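You operate a simulated robot arm through the tools that you are given. There is no shell and no other tool. Be economical: measure what you need, move in short steps, check, and stop when the job is done.

You run a simulated robot arm. Do the job below in one go: nothing can be reset, and whatever is moved stays where it is left.

## Task
Slacken the silver plate's three bolts, each with the key of its size.
Fine: A good quarter turn or more; the size is printed before each bolt; every key goes back in its tube.

Only the result counts: the job must be done as asked and must still hold three seconds after the hand-in. Knocking over, shifting, dropping, spilling or breaking anything else fails it.

## Robot
A 6-joint arm with a two-finger gripper, on a carriage that runs on a rail from [-0.1, 42.4] to [0.5, -191.6] (x, y) and turns from -121 to 211 degrees about z. Base frame: it is fixed where the carriage stands at the start and does not move with it; the origin is on the floor, on the carriage's upright axis, x ahead of it, y to its left, z up; the surface under the hand at the start is at about z = 92. Units: cm, degrees, N and s.
Its first joint turns from -166.0 to 166.0 degrees. Places, roughly: left bolt of the clamp block [50, 10, 100]; left bolt of the silver plate [70, 10, 90]; left cover bolt [60, 50, 100]; middle bolt of the clamp block [50, 10, 100]; middle bolt of the silver plate [70, 10, 90]; right bolt of the clamp block [50, 0, 100]; right bolt of the silver plate [70, 0, 90]; right cover bolt [60, 30, 100]. Payload 5 kg.
Tool frame: the origin (TCP) lies between the finger pads and is the grasp point; the fingertips stand 3 cm ahead of it; z points along the fingers, y is the line along which they close. Largest opening 17.6 cm; the body of the gripper starts 15.3 cm behind the TCP.
Orientation is told as [roll, pitch, yaw] about the base's x, y, z axes, in that order, counted from this pose: with the fingers straight down and closing along the base's y, the tool's x points along the base's -x, its y along +y and its z along -z.

## Interface
- The arm moves only by the tool play_rows. Its argument "series" is a list of rows, each a list of 3 entries, a list of its own where there are three numbers: the shift along the tool's x, y, z in mm, then the turn, a rotation vector about the tool's x, y, z in rad, then the finger opening in mm, from 0 to 176. In form: [[[dx, dy, dz], [rx, ry, rz], claw], ...]. A call has 1 to 8 rows; each row is the pose to reach, as a shift and turn from the pose commanded when the call began, along the tool's axes at that moment. A row lasts 0.2 s, in which the tool goes at most 5 cm and 8.6 degrees; a call with a longer step from one row to the next is refused whole, and so is a gripper value outside its range. A pose out of reach is approached as far as the arm can. The call stops where the force on the tool passes 40 N (or 10 N more than at its start, if that is more) or the arm is blocked; 0.2 s more then pass. Each finger halts on what it meets, pressing with about 27 N; the grip force reading is that of the motor and also rises with nothing between the fingers. The clock runs only during rows and for 0.2 s after the last one: add rows that repeat a pose to give the fingers time. It gives the time, the measured TCP pose, the force on the tool (base axes), the opening and the grip force at its end, in the units of the frame above (readings bear some noise), with the torque about the TCP (base axes, N m) and any sound that the robot's microphone picked up, and new pictures: "show" is both (left out), scene, wrist or none.
- Cameras (640 x 400 px; columns grow to the right, rows downward): "scene" is now at [6.58, 21.45, 159.71]; the picture's right is [0.07, -1.00, 0.00], its down [-0.62, -0.04, -0.78] and it looks along [0.78, 0.05, -0.62] (base axes); focal length 269 px, centre (320, 200). "wrist" rides on the gripper at [6.7, -0.9, -18.3] in the tool frame; the picture's right is [0.14, 0.99, 0.00], its down [-0.92, 0.13, -0.36] and it looks along [-0.36, 0.05, 0.93] (tool axes); focal length 251 px, centre (320, 200). There is no depth. A picture from a camera that has moved, and an enlarged one, comes with that camera's place and axes in the base frame and with its lens.
- raise_lower(by): slides the trunk up (or, below 0, down) by that many cm; the arm and the scene camera ride with it, the base frame stays. It gives what a move gives, with no picture.
- roll_base(legs): drives the robot by 1 to 6 legs, each [ahead, left, turn to the left] in cm, cm and degrees, along the robot's own axes; the way and the turn of a leg run together, so that a leg with both is an arc; at most 150 cm and 180 degrees a leg. The arm and the cameras ride along, it lands a little off, and it stops where it bumps. It keeps to its track: a leg is cut to what the track allows. It gives what a move gives, and a new picture of the scene camera.
- head_to(pan, tilt): turns the head with the scene camera to pan (to the left, within 120 degrees either way) and tilt (down, from -29 to 69), counted from straight ahead of the robot. It gives what a move gives, and a new picture of the scene camera.
- close_up(camera, box): a new picture of the part [left, top, right, bottom] of that camera's present view, enlarged. No time passes.
- finish_job(): hands the job in; it is judged then, once.

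Go step by step. Nothing tells you exact positions but the pictures and the camera data: compare them with the known pose of the tool, close in by small moves and look again before you grip or let go. The budget is 120 turns and 260 pictures, counting those below and the enlarged ones. Unless the task says otherwise, let go and move clear before handing in, and close with one line.

The tools are called after ">>>" as name(argument=value, ...) on one line, values as JSON. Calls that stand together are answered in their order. play_rows: Moves the arm, as the interface text tells. Its arguments: {"type":"object","properties":{"series":{"type":"array","items":{"type":"array"}},"show":{"type":"string","enum":["both","scene","wrist","none"]}},"required":["series"]} The other tools are called the same way: raise_lower (by) slides the trunk up or down; roll_base (legs) drives the base; head_to (pan, tilt) turns the head that bears the scene camera; close_up (camera, box) takes an enlarged picture of a part of a camera's view; finish_job () hands the job in.

At the start:

```text
time: 0.0
ee_pos: [73.06, -7.54, 136.56]
tool_rot: [0.1, 0.0, 0.0]
wrist_force: [0.3, -0.3, 0.1]
torque: [-0.03, -0.01, 0.01]
finger_gap: 17.59
gripper_force: 0.0
trunk travel left (down, up): [-15.0, 20.0]
robot x, y, heading: [0.04, 0.21, -0.1]
head pan, tilt: [3.9, 38.5]
```

scene: 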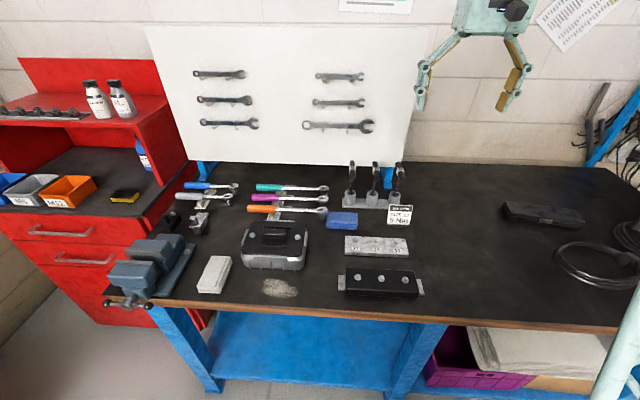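
wrist: 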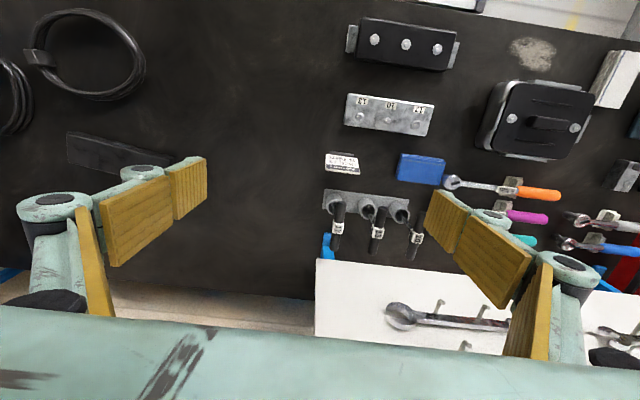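

I see a silver plate with three bolts, with three T-handled/L-shaped keys standing in tubes behind it. I take close-ups to read sizes.

>>> close_up(camera="scene", box=[330, 150, 430, 300])

>>> close_up(camera="wrist", box=[310, 80, 450, 260])

>>> close_up(camera="scene", box=[335, 155, 425, 230])

```text
2.67 times, centred on (380, 225) of scene
camera zoom: at [6.58, 21.45, 159.71], right [0.07, -1.0, 0.0], down [-0.62, -0.04, -0.78], along [0.78, 0.05, -0.62], focal length 718 px, centre (160, 133)
```

zoom: 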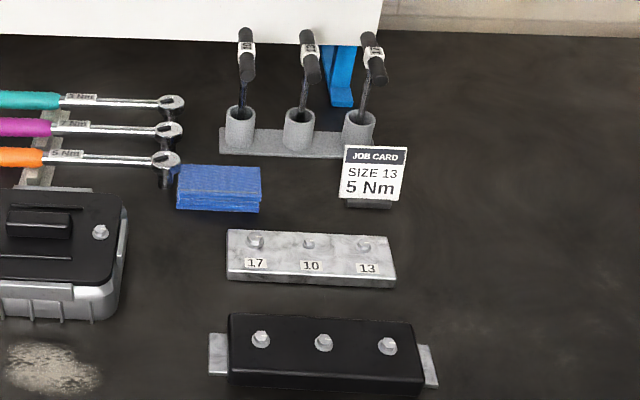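

```text
2.22 times, centred on (380, 170) of wrist
camera zoom: at [66.37, -8.34, 154.9], right [-0.14, 0.99, 0.0], down [0.92, 0.13, 0.36], along [0.36, 0.05, -0.93], focal length 559 px, centre (187, 267)
```

zoom: 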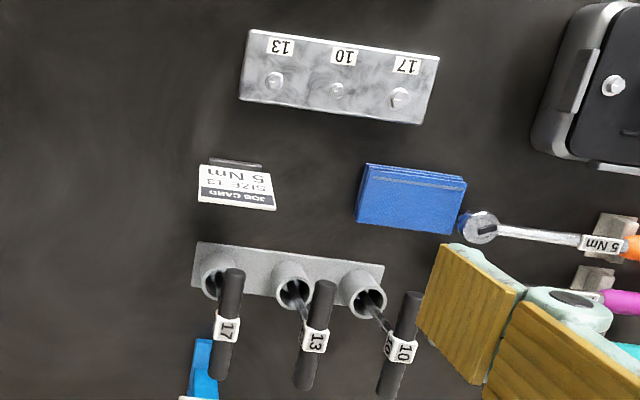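

```text
5.33 times, centred on (380, 192) of scene
camera zoom: at [6.58, 21.45, 159.71], right [0.07, -1.0, 0.0], down [-0.62, -0.04, -0.78], along [0.78, 0.05, -0.62], focal length 1436 px, centre (0, 240)
```

zoom: 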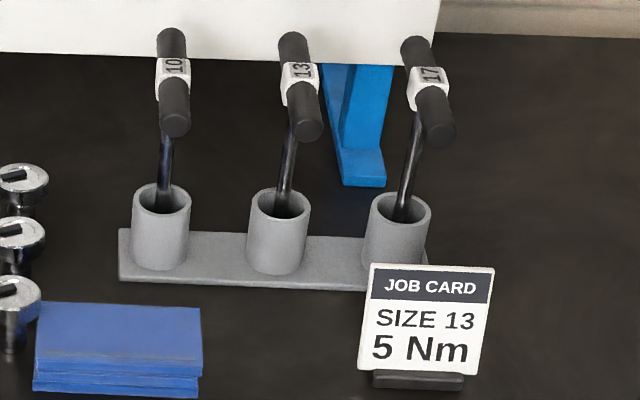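

The keys are upright T-handles (10, 13, 17 from left to right) at about x=89, y=15/7/-1.6, with handles along x at z≈109. The bolts are 17, 10 and 13 at y≈13.8, 7.2 and 0.6, with x≈68. I go above key 17 first.

>>> play_rows(series=[[[-30, 10, 20], [0, 0, 0], 150], [[-60, 20, 40], [0, 0, 0], 120], [[-90, 32, 60], [0, 0, 0], 90], [[-120, 44, 80], [0, 0, 0], 60], [[-145, 54, 90], [0, 0, 0], 60], [[-163, 59, 100], [0, 0, 0], 60], [[-163, 59, 100], [0, 0, 0], 60]])

```text
time: 1.6
ee_pos: [89.35, -1.63, 126.64]
tool_rot: [0.1, 0.0, -0.1]
wrist_force: [0.4, 0.4, -0.6]
torque: [0.02, 0.09, -0.01]
finger_gap: 6.0
gripper_force: 0.0
trunk travel left (down, up): [-15.0, 20.0]
robot x, y, heading: [0.19, -0.13, -0.0]
head pan, tilt: [3.9, 38.5]
camera scene: at [6.65, 21.45, 159.71], right [0.07, -1.0, 0.0], down [-0.62, -0.04, -0.78], along [0.78, 0.05, -0.62], focal length 269 px, centre (320, 200)
camera wrist: at [82.66, -2.47, 144.95], right [-0.14, 0.99, 0.0], down [0.92, 0.13, 0.36], along [0.36, 0.05, -0.93], focal length 251 px, centre (320, 200)
```

scene: 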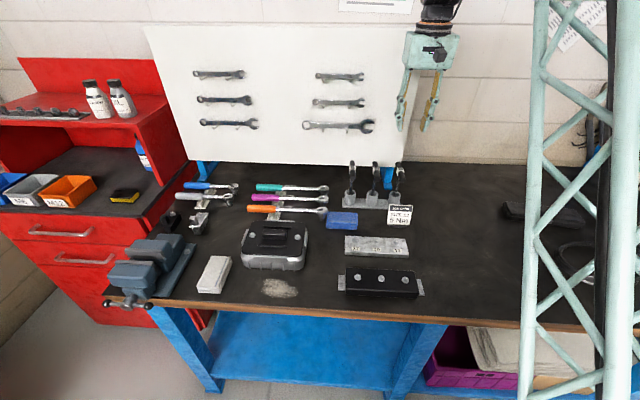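
wrist: 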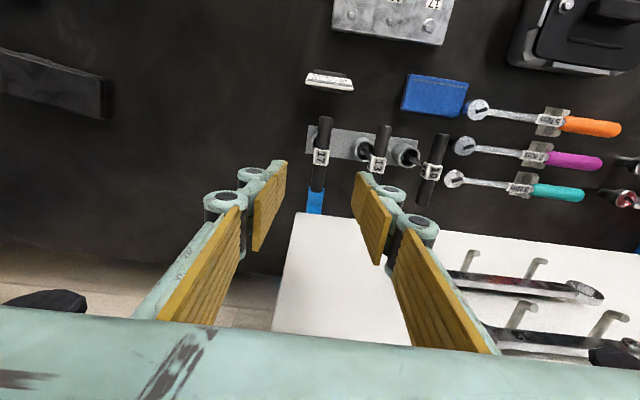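

>>> close_up(camera="wrist", box=[270, 100, 470, 225])

>>> close_up(camera="scene", box=[340, 150, 420, 200])

```text
3.20 times, centred on (370, 162) of wrist
camera zoom: at [82.66, -2.47, 144.95], right [-0.14, 0.99, 0.0], down [0.92, 0.13, 0.36], along [0.36, 0.05, -0.93], focal length 805 px, centre (160, 320)
```

zoom: 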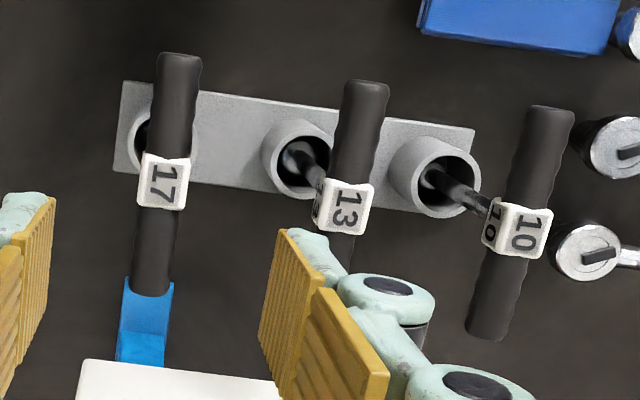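

```text
8.00 times, centred on (380, 175) of scene
camera zoom: at [6.65, 21.45, 159.71], right [0.07, -1.0, 0.0], down [-0.62, -0.04, -0.78], along [0.78, 0.05, -0.62], focal length 2154 px, centre (-160, 400)
```

zoom: 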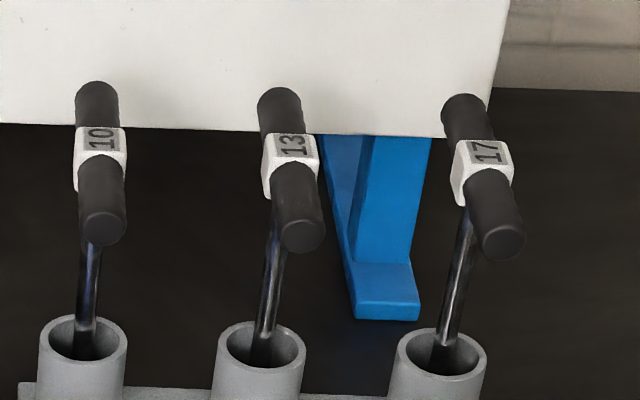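

Key 17's handle is centred at about (89.8, -1.3, 109.4). I descend over it and grip.

>>> play_rows(series=[[[-4, 3, 45], [0, 0, 0], 60], [[-4, 3, 90], [0, 0, 0], 60], [[-4, 3, 130], [0, 0, 0], 60], [[-4, 3, 160], [0, 0, 0], 60], [[-4, 3, 172], [0, 0, 0], 60], [[-4, 3, 172], [0, 0, 0], 60]])

```text
time: 3.0
ee_pos: [89.65, -1.33, 109.49]
tool_rot: [0.0, 0.0, -0.1]
wrist_force: [-0.1, -0.1, -0.5]
torque: [-0.01, 0.0, 0.02]
finger_gap: 6.0
gripper_force: 0.1
trunk travel left (down, up): [-15.0, 20.0]
robot x, y, heading: [-0.04, 0.24, 0.4]
head pan, tilt: [3.9, 38.5]
camera scene: at [6.57, 21.45, 159.72], right [0.07, -1.0, 0.0], down [-0.62, -0.04, -0.78], along [0.78, 0.05, -0.62], focal length 269 px, centre (320, 200)
camera wrist: at [83.02, -2.11, 127.69], right [-0.14, 0.99, 0.0], down [0.92, 0.13, 0.36], along [0.36, 0.05, -0.93], focal length 251 px, centre (320, 200)
```

scene: 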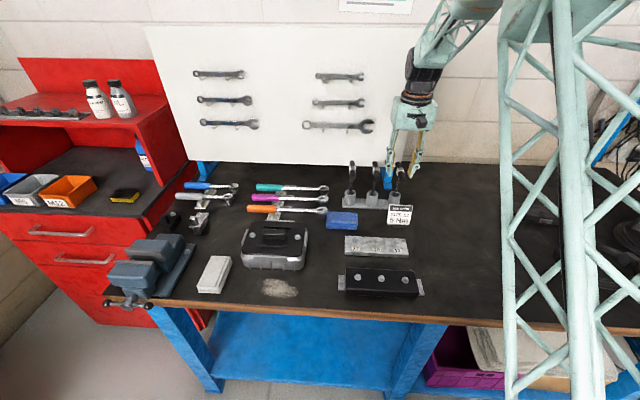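
wrist: 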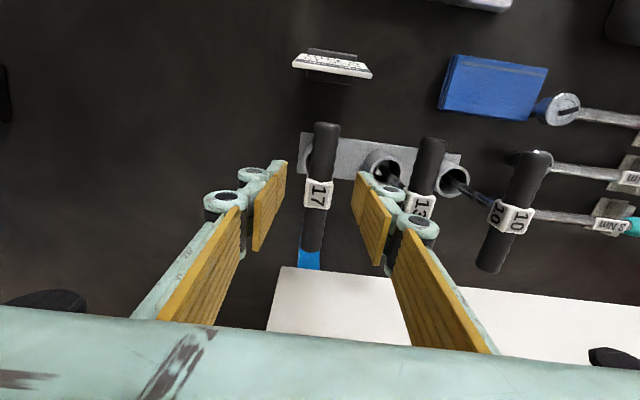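

>>> play_rows(series=[[[0, 0, 0], [0, 0, 0], 40], [[0, 0, 0], [0, 0, 0], 20], [[0, 0, 0], [0, 0, 0], 0], [[0, 0, 0], [0, 0, 0], 0], [[0, 0, 0], [0, 0, 0], 0], [[0, 0, -20], [0, 0, 0], 0]])

```text
time: 4.4
ee_pos: [89.56, -1.32, 111.59]
tool_rot: [0.0, 0.0, 0.1]
wrist_force: [0.3, -0.3, -1.6]
torque: [0.0, 0.05, 0.01]
finger_gap: 1.9
gripper_force: 27.4
trunk travel left (down, up): [-15.0, 20.0]
robot x, y, heading: [-0.13, 0.26, 0.2]
head pan, tilt: [3.9, 38.5]
camera scene: at [6.63, 21.45, 159.72], right [0.07, -1.0, 0.0], down [-0.62, -0.04, -0.78], along [0.78, 0.05, -0.62], focal length 269 px, centre (320, 200)
camera wrist: at [83.04, -2.11, 129.76], right [-0.14, 0.99, 0.0], down [0.92, 0.13, 0.36], along [0.36, 0.05, -0.93], focal length 251 px, centre (320, 200)
```

scene: 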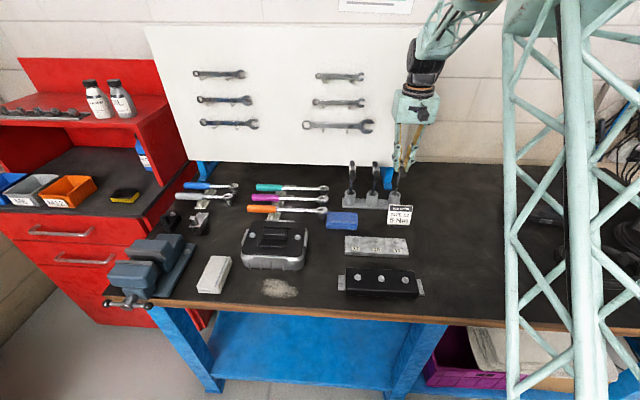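
wrist: 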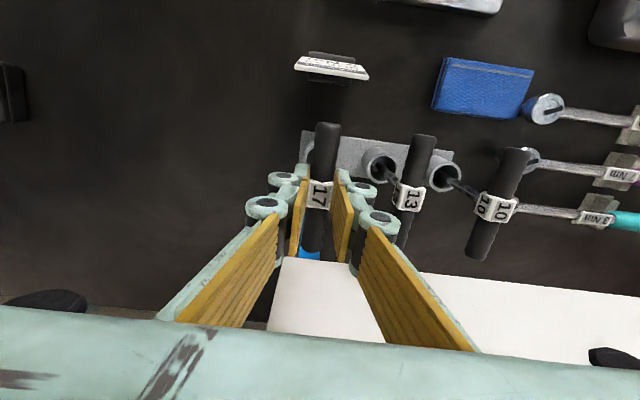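

Key 17 is gripped and coming up. I lift it out and look at its length.

>>> play_rows(series=[[[0, 0, -40], [0, 0, 0], 0], [[0, 0, -80], [0, 0, 0], 0], [[0, 0, -120], [0, 0, 0], 0], [[0, 0, -140], [0, 0, 0], 0], [[0, 0, -140], [0, 0, 0], 0]])

>>> close_up(camera="scene", box=[330, 90, 490, 190])

```text
time: 5.6
ee_pos: [89.48, -1.29, 125.4]
tool_rot: [0.0, 0.0, -0.1]
wrist_force: [-0.1, -0.3, -1.2]
torque: [0.01, -0.01, 0.03]
finger_gap: 1.91
gripper_force: 26.2
trunk travel left (down, up): [-15.0, 20.0]
robot x, y, heading: [-0.08, 0.25, 0.2]
head pan, tilt: [3.9, 38.5]
camera scene: at [6.57, 21.45, 159.71], right [0.07, -1.0, 0.0], down [-0.62, -0.04, -0.78], along [0.78, 0.05, -0.62], focal length 269 px, centre (320, 200)
camera wrist: at [82.91, -2.09, 143.69], right [-0.14, 0.99, 0.0], down [0.92, 0.13, 0.36], along [0.36, 0.05, -0.93], focal length 251 px, centre (320, 200)
```

scene: 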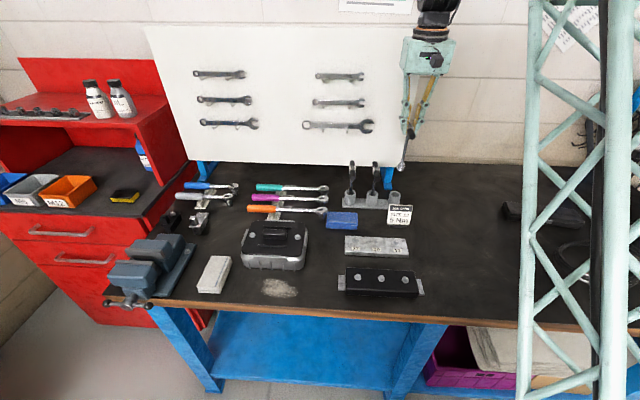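
wrist: 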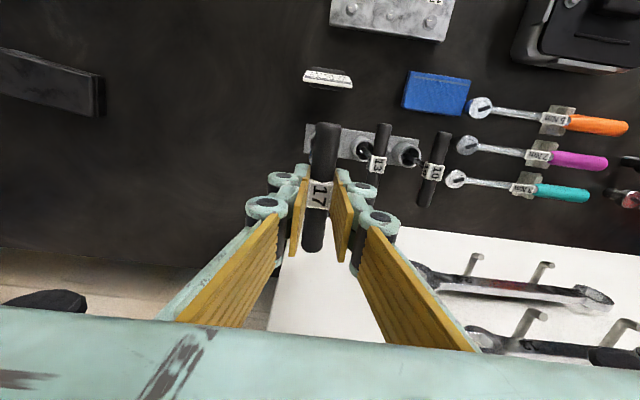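

```text
4.00 times, centred on (410, 140) of scene
camera zoom: at [6.57, 21.45, 159.71], right [0.07, -1.0, 0.0], down [-0.62, -0.04, -0.78], along [0.78, 0.05, -0.62], focal length 1077 px, centre (-40, 440)
```

zoom: 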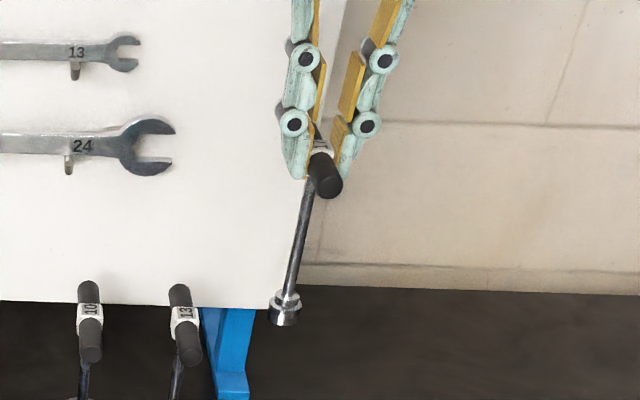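

The key hangs straight with its socket tip about 15.7 cm below the TCP. I carry it to hover over bolt 17 at about (68, 13.9).

>>> play_rows(series=[[[45, 0, 0], [0, 0, 0], 0], [[90, 5, 0], [0, 0, 0], 0], [[120, 40, 0], [0, 0, 0], 0], [[150, 75, 0], [0, 0, 0], 0], [[180, 112, 0], [0, 0, 0], 0], [[205, 145, 0], [0, 0, 0], 0], [[216, 152, 20], [0, 0, 0], 0], [[216, 152, 60], [0, 0, 0], 0]])

>>> close_up(camera="wrist", box=[240, 60, 400, 260])

>>> close_up(camera="scene", box=[320, 180, 420, 270])

```text
time: 7.4
ee_pos: [68.01, 13.79, 119.32]
tool_rot: [0.0, 0.0, 0.0]
wrist_force: [-0.1, 0.0, -1.3]
torque: [-0.02, -0.13, 0.0]
finger_gap: 1.92
gripper_force: 27.3
trunk travel left (down, up): [-15.0, 20.0]
robot x, y, heading: [-0.5, -0.02, 0.1]
head pan, tilt: [3.9, 38.5]
camera scene: at [6.53, 21.45, 159.7], right [0.07, -1.0, 0.0], down [-0.62, -0.04, -0.78], along [0.78, 0.05, -0.62], focal length 269 px, centre (320, 200)
camera wrist: at [61.39, 12.96, 137.66], right [-0.14, 0.99, 0.0], down [0.92, 0.13, 0.36], along [0.36, 0.05, -0.93], focal length 251 px, centre (320, 200)
```

scene: 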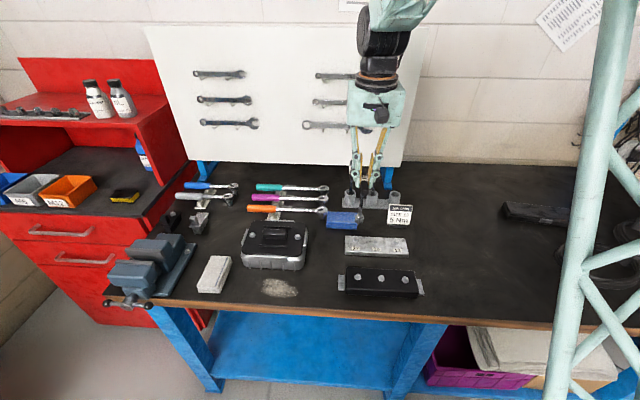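
wrist: 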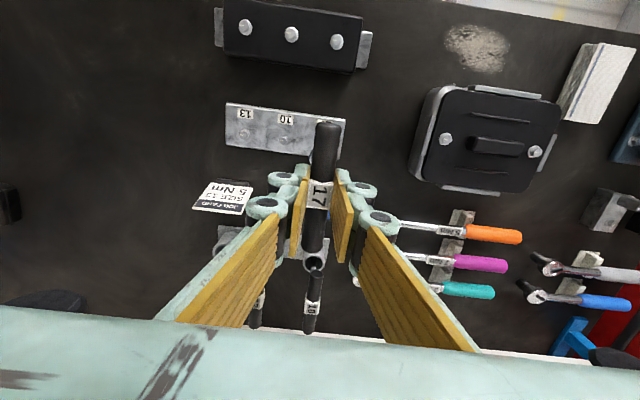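

```text
2.00 times, centred on (320, 160) of wrist
camera zoom: at [61.39, 12.96, 137.66], right [-0.14, 0.99, 0.0], down [0.92, 0.13, 0.36], along [0.36, 0.05, -0.93], focal length 503 px, centre (320, 280)
```

zoom: 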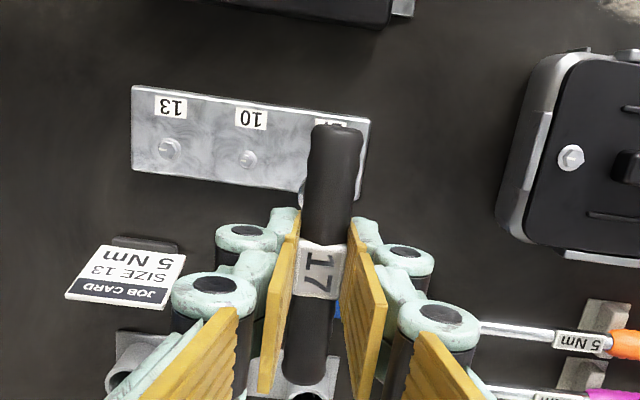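

```text
4.44 times, centred on (370, 225) of scene
camera zoom: at [6.53, 21.45, 159.7], right [0.07, -1.0, 0.0], down [-0.62, -0.04, -0.78], along [0.78, 0.05, -0.62], focal length 1197 px, centre (98, 89)
```

zoom: 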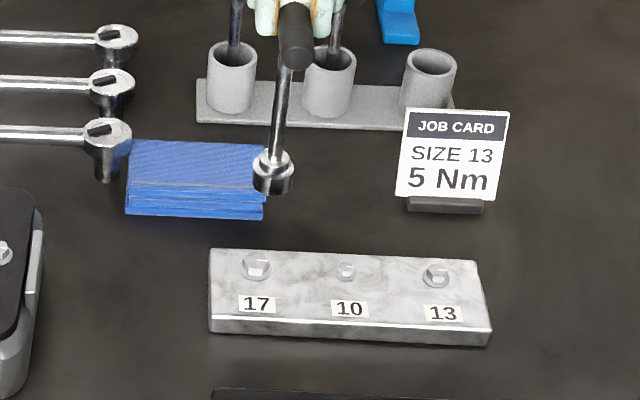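

>>> close_up(camera="scene", box=[350, 175, 414, 215])

>>> close_up(camera="scene", box=[340, 220, 404, 260])

```text
10.00 times, centred on (382, 195) of scene
camera zoom: at [6.53, 21.45, 159.7], right [0.07, -1.0, 0.0], down [-0.62, -0.04, -0.78], along [0.78, 0.05, -0.62], focal length 2693 px, centre (-300, 250)
```

zoom: 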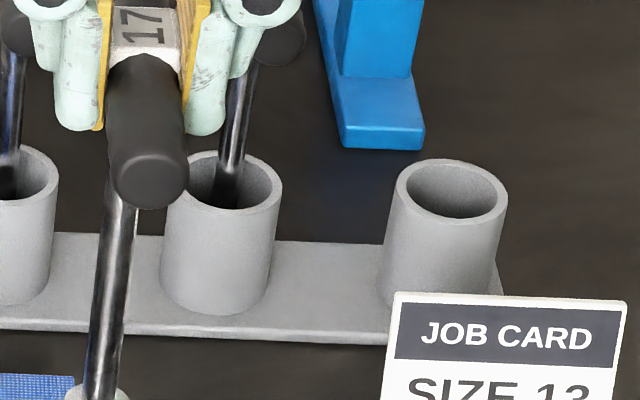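

```text
10.00 times, centred on (372, 240) of scene
camera zoom: at [6.53, 21.45, 159.7], right [0.07, -1.0, 0.0], down [-0.62, -0.04, -0.78], along [0.78, 0.05, -0.62], focal length 2693 px, centre (-200, -200)
```

zoom: 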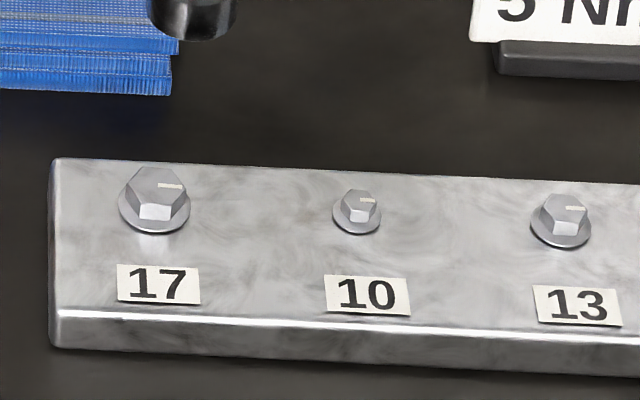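

The bolts carry a mark line pointing to -y, which lets me see their turn. The tip needs to shift about 4–5 mm to +y, so I lower it close to the bolt and compare again.

>>> play_rows(series=[[[0, 4, 20], [0, 0, 0], 0], [[0, 4, 40], [0, 0, 0], 0], [[0, 4, 55], [0, 0, 0], 0], [[0, 4, 55], [0, 0, 0], 0]], show="none")

>>> close_up(camera="scene", box=[330, 215, 394, 255])

```text
time: 8.4
ee_pos: [68.21, 14.18, 114.0]
tool_rot: [0.0, 0.0, -0.1]
wrist_force: [-0.2, 0.3, -1.6]
torque: [0.0, 0.01, 0.02]
finger_gap: 1.9
gripper_force: 27.1
trunk travel left (down, up): [-15.0, 20.0]
robot x, y, heading: [0.05, 0.37, -0.0]
head pan, tilt: [3.9, 38.5]
```

```text
10.00 times, centred on (362, 235) of scene
camera zoom: at [6.6, 21.45, 159.71], right [0.07, -1.0, 0.0], down [-0.62, -0.04, -0.78], along [0.78, 0.05, -0.62], focal length 2693 px, centre (-100, -150)
```

zoom: 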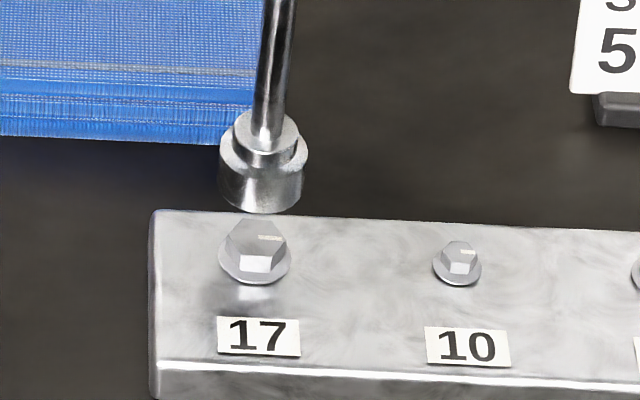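

Laterally aligned now, so I descend slowly until contact.

>>> play_rows(series=[[[1, 0, 8], [0, 0, 0], 0], [[1, 0, 14], [0, 0, 0], 0], [[1, 0, 18], [0, 0, 0], 0], [[1, 0, 21], [0, 0, 0], 0], [[1, 0, 24], [0, 0, 0], 0], [[1, 0, 27], [0, 0, 0], 0], [[1, 0, 30], [0, 0, 0], 0]], show="none")

>>> close_up(camera="scene", box=[330, 215, 394, 255])

```text
time: 10.0
ee_pos: [68.08, 14.2, 110.85]
tool_rot: [0.0, -0.1, 0.0]
wrist_force: [0.8, 3.2, 5.7]
torque: [0.05, 0.22, -0.07]
finger_gap: 1.92
gripper_force: 27.5
trunk travel left (down, up): [-15.0, 20.0]
robot x, y, heading: [-0.14, 0.23, -0.0]
head pan, tilt: [3.9, 38.5]
```

```text
10.00 times, centred on (362, 235) of scene
camera zoom: at [6.56, 21.46, 159.72], right [0.07, -1.0, 0.0], down [-0.62, -0.04, -0.78], along [0.78, 0.05, -0.62], focal length 2693 px, centre (-100, -150)
```

zoom: 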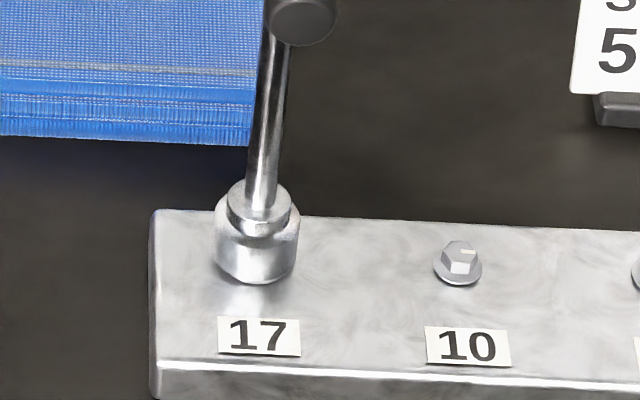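

The socket has slid down over the head. I start turning counter-clockwise as seen from above.

>>> play_rows(series=[[[0, 0.5, 1], [0, 0, -0.1], 0], [[0, 0.5, 1], [0, 0, -0.2], 0], [[0, 0.5, 1], [0, 0, -0.32], 0], [[0, 0.5, 1], [0, 0, -0.44], 0], [[0, 0.5, 1], [0, 0, -0.56], 0], [[0, 0.5, 1], [0, 0, -0.68], 0], [[0, 0.5, 1], [0, 0, -0.8], 0]])

>>> close_up(camera="scene", box=[330, 215, 394, 255])

```text
time: 11.4
ee_pos: [68.04, 14.14, 110.97]
tool_rot: [-0.1, 0.0, 38.4]
wrist_force: [-6.9, -1.3, 15.6]
torque: [-0.23, 0.39, -0.04]
finger_gap: 1.89
gripper_force: 27.0
trunk travel left (down, up): [-15.0, 20.0]
robot x, y, heading: [-0.2, -0.06, -0.1]
head pan, tilt: [3.9, 38.5]
stopped in row 7: the force on the tool passed its limit at 40 N (the readings are from after the stop); the commanded pose is now the measured one
camera scene: at [6.48, 21.41, 159.69], right [0.07, -1.0, 0.0], down [-0.62, -0.04, -0.78], along [0.78, 0.05, -0.62], focal length 269 px, centre (320, 200)
camera wrist: at [63.31, 9.44, 129.26], right [-0.72, 0.69, 0.0], down [0.64, 0.67, 0.36], along [0.25, 0.26, -0.93], focal length 251 px, centre (320, 200)
```

scene: 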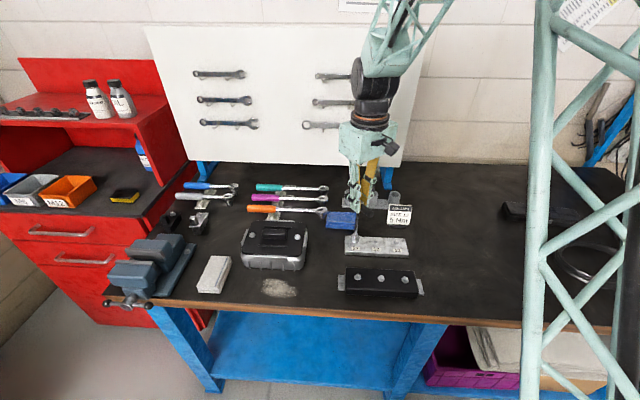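
wrist: 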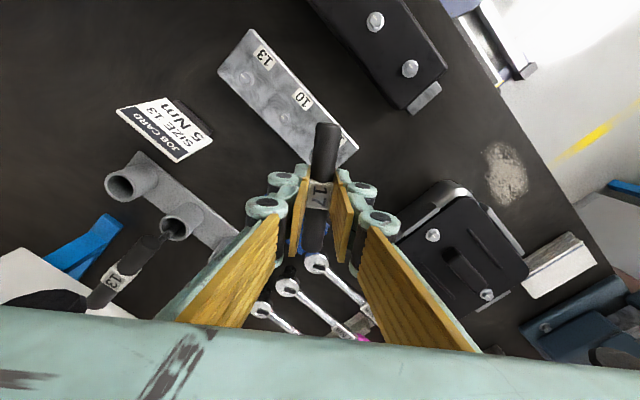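

```text
10.00 times, centred on (362, 235) of scene
camera zoom: at [6.48, 21.41, 159.69], right [0.07, -1.0, 0.0], down [-0.62, -0.04, -0.78], along [0.78, 0.05, -0.62], focal length 2693 px, centre (-100, -150)
```

zoom: 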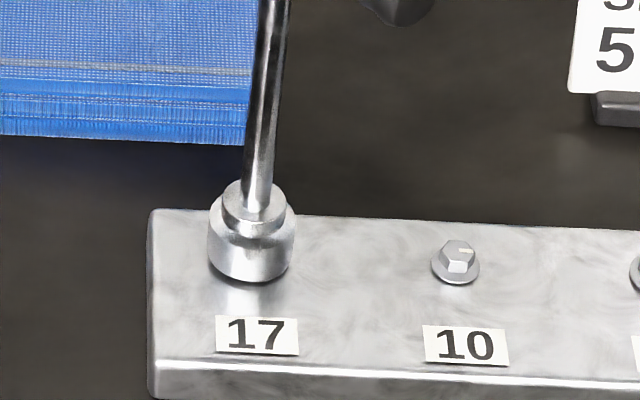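

The turn reached 38° before the force limit tripped, mostly from pressing down. I ease up slightly and continue turning.

>>> play_rows(series=[[[0, 0, -1.5], [0, 0, 0], 0], [[0, 0, -1.5], [0, 0, -0.08], 0], [[0, 0, -1.5], [0, 0, -0.16], 0], [[0, 0, -1.5], [0, 0, -0.24], 0], [[0, 0, -1.5], [0, 0, -0.32], 0]], show="none")

```text
time: 12.6
ee_pos: [67.92, 14.1, 111.0]
tool_rot: [0.0, 0.0, 56.7]
wrist_force: [-7.5, -13.6, -4.0]
torque: [-0.31, 0.13, -0.03]
finger_gap: 1.89
gripper_force: 27.1
trunk travel left (down, up): [-15.0, 20.0]
robot x, y, heading: [0.14, -0.28, 0.0]
head pan, tilt: [3.9, 38.5]
```

>>> play_rows(series=[[[1.5, 0, 0], [0, 0, -0.08], 0], [[1.5, 0, 0], [0, 0, -0.18], 0], [[1.5, 0, 0], [0, 0, -0.28], 0], [[1.5, 0, 0], [0, 0, -0.38], 0], [[1.5, 0, 0], [0, 0, -0.48], 0]], show="none")

>>> close_up(camera="scene", box=[330, 200, 394, 255])

>>> close_up(camera="wrist", box=[220, 80, 420, 280])

```text
time: 13.8
ee_pos: [67.94, 14.24, 111.12]
tool_rot: [0.0, -0.1, 84.4]
wrist_force: [2.0, 4.7, 2.1]
torque: [0.29, -0.09, -0.01]
finger_gap: 1.87
gripper_force: 27.2
trunk travel left (down, up): [-15.0, 20.0]
robot x, y, heading: [0.02, -0.13, -0.0]
head pan, tilt: [3.9, 38.5]
```

```text
7.27 times, centred on (362, 228) of scene
camera zoom: at [6.59, 21.48, 159.71], right [0.07, -1.0, 0.0], down [-0.62, -0.04, -0.78], along [0.78, 0.05, -0.62], focal length 1958 px, centre (14, 0)
```

zoom: 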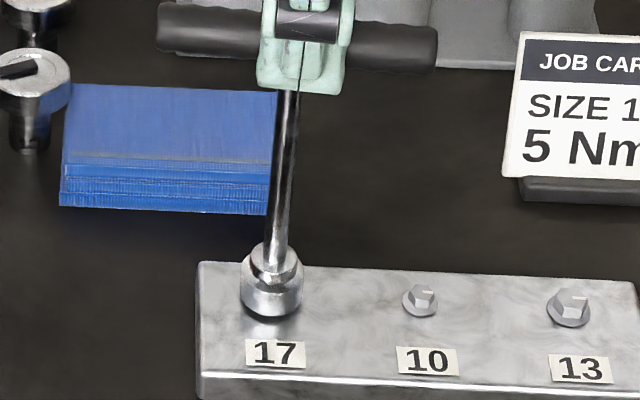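

```text
2.00 times, centred on (320, 180) of wrist
camera zoom: at [68.2, 7.57, 129.32], right [-1.0, -0.04, 0.0], down [-0.04, 0.93, 0.36], along [-0.01, 0.36, -0.93], focal length 503 px, centre (320, 240)
```

zoom: 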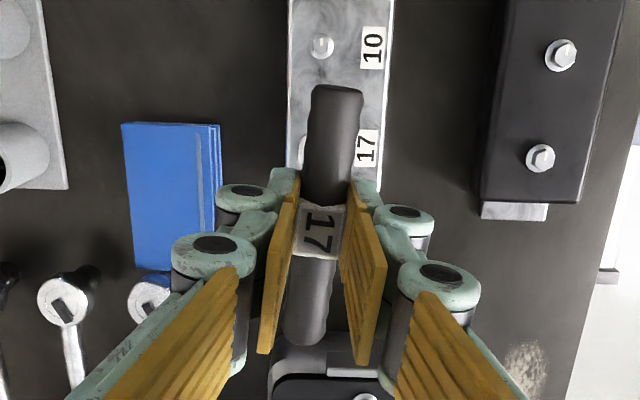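

>>> play_rows(series=[[[0, 0, 0], [0, 0, -0.1], 0], [[0, 0, 0], [0, 0, -0.2], 0], [[0, 0, 0], [0, 0, -0.3], 0], [[0, 0, 0], [0, 0, -0.4], 0], [[0, 0, 0], [0, 0, -0.5], 0], [[0, 0, 0], [0, 0, -0.6], 0]], show="none")

```text
time: 15.2
ee_pos: [68.09, 14.04, 110.91]
tool_rot: [-0.1, 0.0, 118.6]
wrist_force: [4.0, 1.3, 6.6]
torque: [0.0, -0.13, -0.01]
finger_gap: 1.89
gripper_force: 27.2
trunk travel left (down, up): [-15.0, 20.0]
robot x, y, heading: [0.11, 0.04, 0.1]
head pan, tilt: [3.9, 38.5]
```

Turned to 118°. I lift off and look at the bolt's mark.

>>> play_rows(series=[[[0, 0, -8], [0, 0, 0], 0], [[0, 0, -20], [0, 0, 0], 0], [[0, 0, -60], [0, 0, 0], 0], [[0, 0, -100], [0, 0, 0], 0], [[0, 0, -100], [0, 0, 0], 0]], show="none")

>>> close_up(camera="scene", box=[340, 220, 404, 260])

>>> close_up(camera="scene", box=[330, 130, 430, 220])

```text
time: 16.4
ee_pos: [67.73, 14.41, 121.18]
tool_rot: [-0.1, 0.0, 118.6]
wrist_force: [-1.6, 0.2, -0.2]
torque: [-0.01, -0.23, 0.0]
finger_gap: 1.88
gripper_force: 26.8
trunk travel left (down, up): [-15.0, 20.0]
robot x, y, heading: [-0.34, -0.26, 0.0]
head pan, tilt: [3.9, 38.5]
```

```text
10.00 times, centred on (372, 240) of scene
camera zoom: at [6.5, 21.44, 159.71], right [0.07, -1.0, 0.0], down [-0.62, -0.04, -0.78], along [0.78, 0.05, -0.62], focal length 2693 px, centre (-200, -200)
```

zoom: 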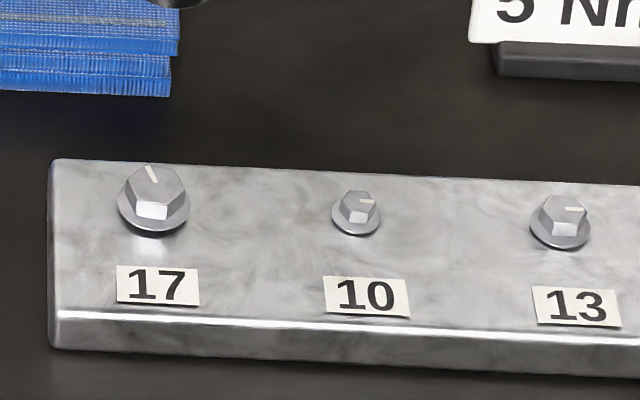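

```text
4.44 times, centred on (380, 175) of scene
camera zoom: at [6.5, 21.44, 159.71], right [0.07, -1.0, 0.0], down [-0.62, -0.04, -0.78], along [0.78, 0.05, -0.62], focal length 1197 px, centre (53, 311)
```

zoom: 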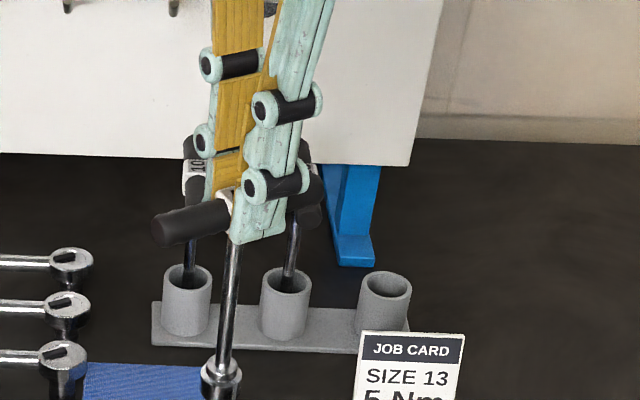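

>>> close_up(camera="scene", box=[348, 232, 364, 242])

```text
16.00 times, centred on (356, 237) of scene
camera zoom: at [6.5, 21.44, 159.71], right [0.07, -1.0, 0.0], down [-0.62, -0.04, -0.78], along [0.78, 0.05, -0.62], focal length 4309 px, centre (-256, -392)
```

zoom: 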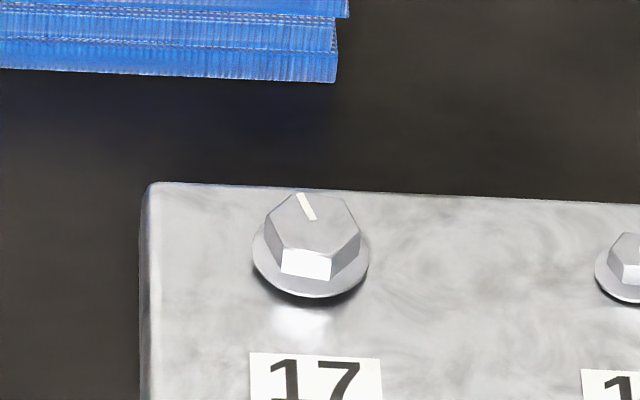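

The mark turned about 107° counter-clockwise, so bolt 17 is done. I swing the key back toward its tube, undoing the yaw on the way.

>>> play_rows(series=[[[0, 0, -20], [0, 0, 0.14], 0], [[0, 0, -42], [0, 0, 0.28], 0], [[31, -2, -42], [0, 0, 0.42], 0], [[62, -5, -42], [0, 0, 0.56], 0], [[93, -8, -42], [0, 0, 0.7], 0], [[124, -10, -42], [0, 0, 0.84], 0], [[155, -12, -42], [0, 0, 0.98], 0], [[186, -15, -42], [0, 0, 1.12], 0]], show="none")

>>> play_rows(series=[[[0, 0, 0], [0, 0, 0.14], 0], [[0, 0, 0], [0, 0, 0.28], 0], [[0, 0, 0], [0, 0, 0.42], 0], [[0, 0, 0], [0, 0, 0.56], 0], [[0, 0, 0], [0, 0, 0.7], 0], [[0, 0, 0], [0, 0, 0.84], 0], [[0, 0, 0], [0, 0, 0.95], 0], [[0, 0, 0], [0, 0, 0.95], 0]])

```text
time: 18.2
ee_pos: [78.13, -1.5, 125.39]
tool_rot: [0.0, 0.0, 54.3]
wrist_force: [-0.4, -0.5, -1.1]
torque: [-0.04, -0.11, 0.03]
finger_gap: 1.88
gripper_force: 27.0
trunk travel left (down, up): [-15.0, 20.0]
robot x, y, heading: [0.18, -0.04, 0.1]
head pan, tilt: [3.9, 38.5]
```

```text
time: 20.0
ee_pos: [78.27, -1.46, 125.19]
tool_rot: [0.0, -0.2, -0.1]
wrist_force: [-0.3, 0.2, -0.9]
torque: [0.01, -0.01, -0.02]
finger_gap: 1.91
gripper_force: 26.6
trunk travel left (down, up): [-15.0, 20.0]
robot x, y, heading: [-0.01, -0.15, 0.0]
head pan, tilt: [3.9, 38.5]
camera scene: at [6.59, 21.44, 159.71], right [0.07, -1.0, 0.0], down [-0.62, -0.04, -0.78], along [0.78, 0.05, -0.62], focal length 269 px, centre (320, 200)
camera wrist: at [71.54, -2.3, 143.51], right [-0.14, 0.99, 0.0], down [0.92, 0.13, 0.36], along [0.36, 0.05, -0.93], focal length 251 px, centre (320, 200)
```

scene: 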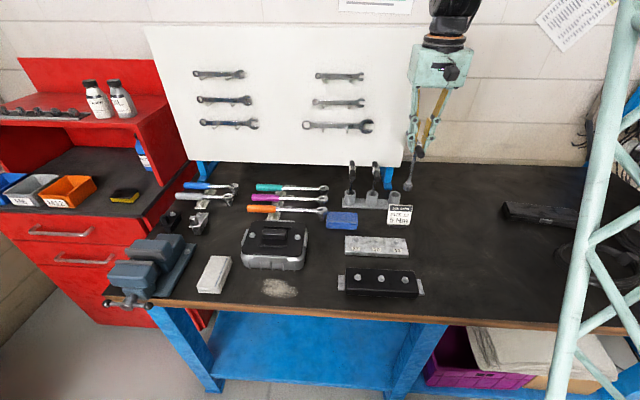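
wrist: 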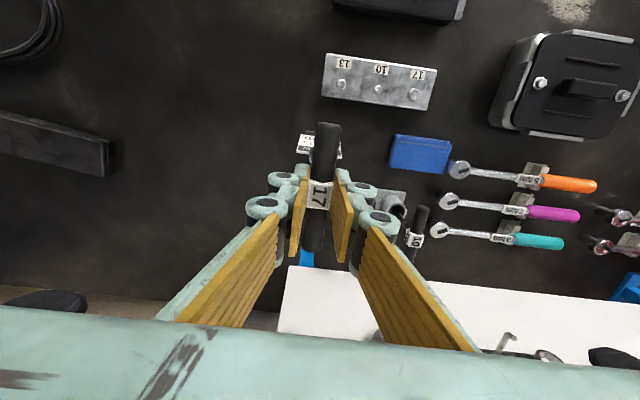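

>>> play_rows(series=[[[-40, 1.5, 0], [0, 0, 0], 0], [[-80, 1.5, 0], [0, 0, 0], 0], [[-113, 1.5, 0], [0, 0, 0], 0], [[-113, 1.5, 20], [0, 0, 0], 0], [[-113, 1.5, 28], [0, 0, 0], 0], [[-113, 1.5, 28], [0, 0, 0], 0]], show="none")

>>> close_up(camera="scene", box=[350, 140, 446, 200])

>>> close_up(camera="wrist", box=[240, 90, 400, 250])

```text
time: 21.4
ee_pos: [89.52, -1.43, 122.36]
tool_rot: [0.0, -0.1, 0.0]
wrist_force: [0.5, 0.3, -1.5]
torque: [-0.01, -0.02, 0.0]
finger_gap: 1.86
gripper_force: 27.5
trunk travel left (down, up): [-15.0, 20.0]
robot x, y, heading: [0.13, 0.2, 0.0]
head pan, tilt: [3.9, 38.5]
```

```text
6.67 times, centred on (398, 170) of scene
camera zoom: at [6.6, 21.44, 159.71], right [0.07, -1.0, 0.0], down [-0.62, -0.04, -0.78], along [0.78, 0.05, -0.62], focal length 1795 px, centre (-200, 400)
```

zoom: 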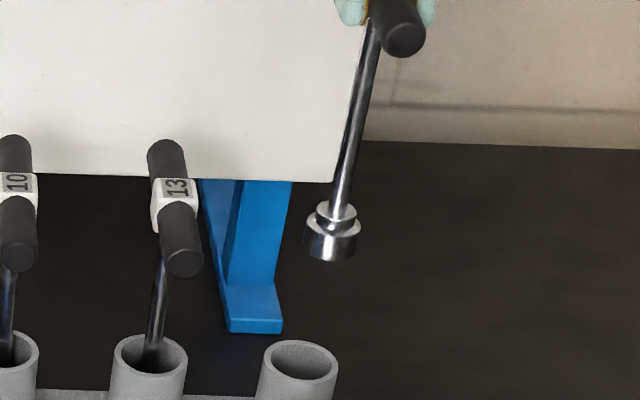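

```text
2.50 times, centred on (320, 170) of wrist
camera zoom: at [82.72, -2.15, 140.64], right [-0.14, 0.99, 0.0], down [0.92, 0.13, 0.36], along [0.36, 0.05, -0.93], focal length 629 px, centre (320, 275)
```

zoom: 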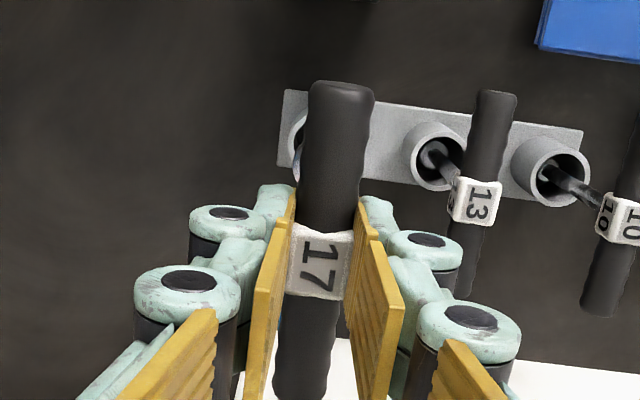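

>>> play_rows(series=[[[0, 0, 30], [0, 0, 0], 0], [[0, 0, 60], [0, 0, 0], 0], [[0, 0, 75], [0, 0, 0], 0], [[0, 0, 75], [0, 0, 0], 0]], show="none")

>>> close_up(camera="scene", box=[365, 165, 429, 205])

```text
time: 22.4
ee_pos: [89.59, -1.36, 114.81]
tool_rot: [0.0, -0.1, 0.0]
wrist_force: [-0.6, -0.7, -1.9]
torque: [0.01, 0.02, -0.01]
finger_gap: 1.89
gripper_force: 27.1
trunk travel left (down, up): [-15.0, 20.0]
robot x, y, heading: [-0.39, 0.09, 0.1]
head pan, tilt: [3.9, 38.5]
```

```text
10.00 times, centred on (397, 185) of scene
camera zoom: at [6.6, 21.44, 159.71], right [0.07, -1.0, 0.0], down [-0.62, -0.04, -0.78], along [0.78, 0.05, -0.62], focal length 2693 px, centre (-450, 350)
```

zoom: 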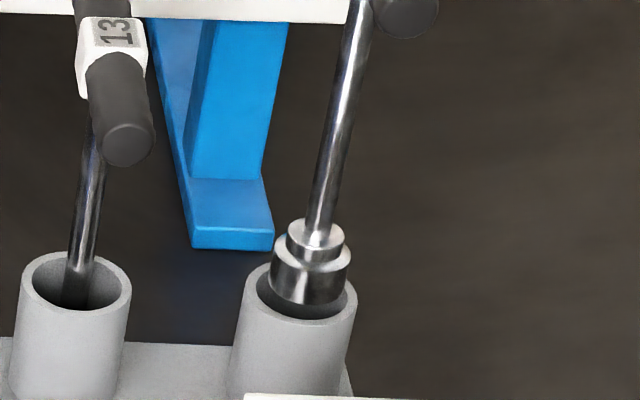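

>>> play_rows(series=[[[0, 2.5, 0], [0, 0, 0], 0], [[0, 2.5, 4], [0, 0, 0], 0], [[0, 2.5, 7], [0, 0, 0], 0]], show="none")

>>> close_up(camera="scene", box=[380, 175, 412, 195])

```text
time: 23.2
ee_pos: [89.56, -1.25, 114.26]
tool_rot: [0.0, -0.1, 0.0]
wrist_force: [-0.7, 0.8, 4.0]
torque: [0.02, 0.18, 0.0]
finger_gap: 1.89
gripper_force: 27.0
trunk travel left (down, up): [-15.0, 20.0]
robot x, y, heading: [-0.22, -0.07, -0.0]
head pan, tilt: [3.9, 38.5]
```

```text
16.00 times, centred on (396, 185) of scene
camera zoom: at [6.57, 21.45, 159.72], right [0.07, -1.0, 0.0], down [-0.62, -0.04, -0.78], along [0.78, 0.05, -0.62], focal length 4309 px, centre (-896, 440)
```

zoom: 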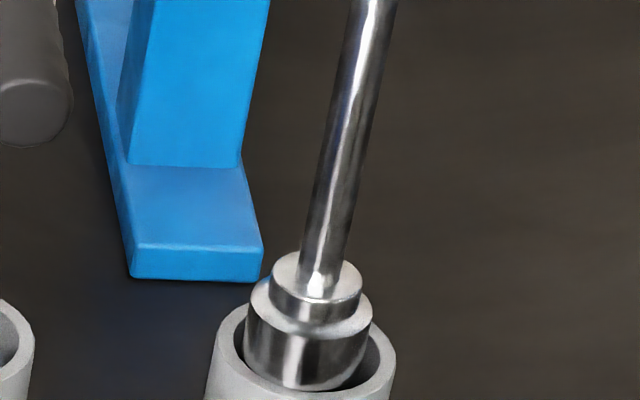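

Touching the front rim, so the tip needs to go a few mm toward +x.

>>> play_rows(series=[[[0, 0, -3], [0, 0, 0], 0], [[-4, 0, -3], [0, 0, 0], 0], [[-4, 0, 0], [0, 0, 0], 0], [[-4, 0, 4], [0, 0, 0], 0], [[-4, 0, 8], [0, 0, 0], 0]], show="none")

>>> close_up(camera="scene", box=[380, 175, 412, 195])

```text
time: 24.4
ee_pos: [89.84, -1.12, 113.55]
tool_rot: [-0.1, -0.3, 0.0]
wrist_force: [-0.8, 0.0, -0.3]
torque: [0.0, -0.15, 0.03]
finger_gap: 1.89
gripper_force: 26.5
trunk travel left (down, up): [-15.0, 20.0]
robot x, y, heading: [-0.11, -0.26, 0.4]
head pan, tilt: [3.9, 38.5]
```

```text
16.00 times, centred on (396, 185) of scene
camera zoom: at [6.47, 21.44, 159.71], right [0.07, -1.0, 0.0], down [-0.62, -0.04, -0.78], along [0.78, 0.05, -0.62], focal length 4309 px, centre (-896, 440)
```

zoom: 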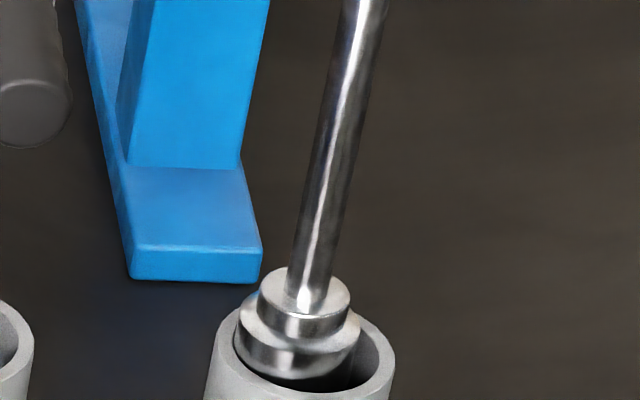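

>>> play_rows(series=[[[0, -1.5, 5], [0, 0, 0], 0], [[0, -1.5, 12], [0, 0, 0], 0], [[0, -1.5, 20], [0, 0, 0], 0], [[0, -1.5, 28], [0, 0, 0], 0], [[0, -1.5, 34], [0, 0, 0], 0], [[0, -1.5, 37], [0, 0, 0], 0], [[0, -1.5, 39], [0, 0, 0], 0]], show="scene")

```text
time: 26.0
ee_pos: [89.92, -1.31, 109.58]
tool_rot: [0.0, -0.2, 0.1]
wrist_force: [-0.5, 0.0, -1.7]
torque: [0.0, 0.0, 0.01]
finger_gap: 1.89
gripper_force: 27.0
trunk travel left (down, up): [-15.0, 20.0]
robot x, y, heading: [0.19, 0.16, 0.4]
head pan, tilt: [3.9, 38.5]
camera scene: at [6.59, 21.44, 159.71], right [0.07, -1.0, 0.0], down [-0.62, -0.04, -0.78], along [0.78, 0.05, -0.62], focal length 269 px, centre (320, 200)
```

scene: 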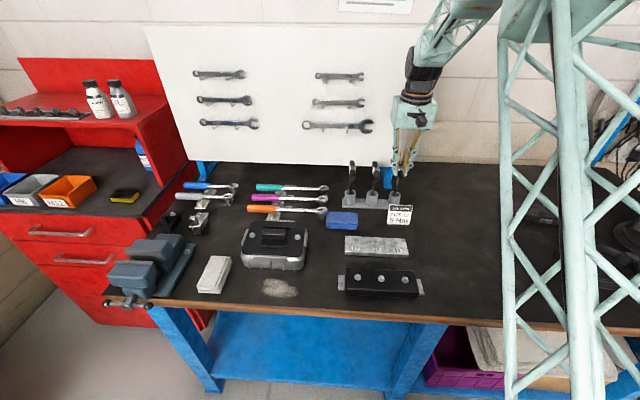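

>>> play_rows(series=[[[0, 0, 1], [0, 0, 0], 0], [[0, 0, 2], [0, 0, 0], 0], [[0, 0, 2], [0, 0, 0], 0]], show="none")

```text
time: 26.8
ee_pos: [89.84, -1.24, 109.5]
tool_rot: [0.0, -0.1, 0.0]
wrist_force: [0.1, 0.7, -0.6]
torque: [0.0, 0.0, 0.0]
finger_gap: 1.92
gripper_force: 26.7
trunk travel left (down, up): [-15.0, 20.0]
robot x, y, heading: [-0.16, 0.01, 0.1]
head pan, tilt: [3.9, 38.5]
```

>>> play_rows(series=[[[0, 0, 1], [0, 0, 0], 0], [[0, 0, 2], [0, 0, 0], 0], [[0, 0, 2], [0, 0, 0], 0]], show="none")

```text
time: 27.6
ee_pos: [89.82, -1.26, 109.34]
tool_rot: [-0.1, -0.2, 0.1]
wrist_force: [-0.6, -0.8, 12.1]
torque: [-0.02, -0.08, 0.01]
finger_gap: 1.89
gripper_force: 26.9
trunk travel left (down, up): [-15.0, 20.0]
robot x, y, heading: [0.42, -0.05, -0.1]
head pan, tilt: [3.9, 38.5]
```

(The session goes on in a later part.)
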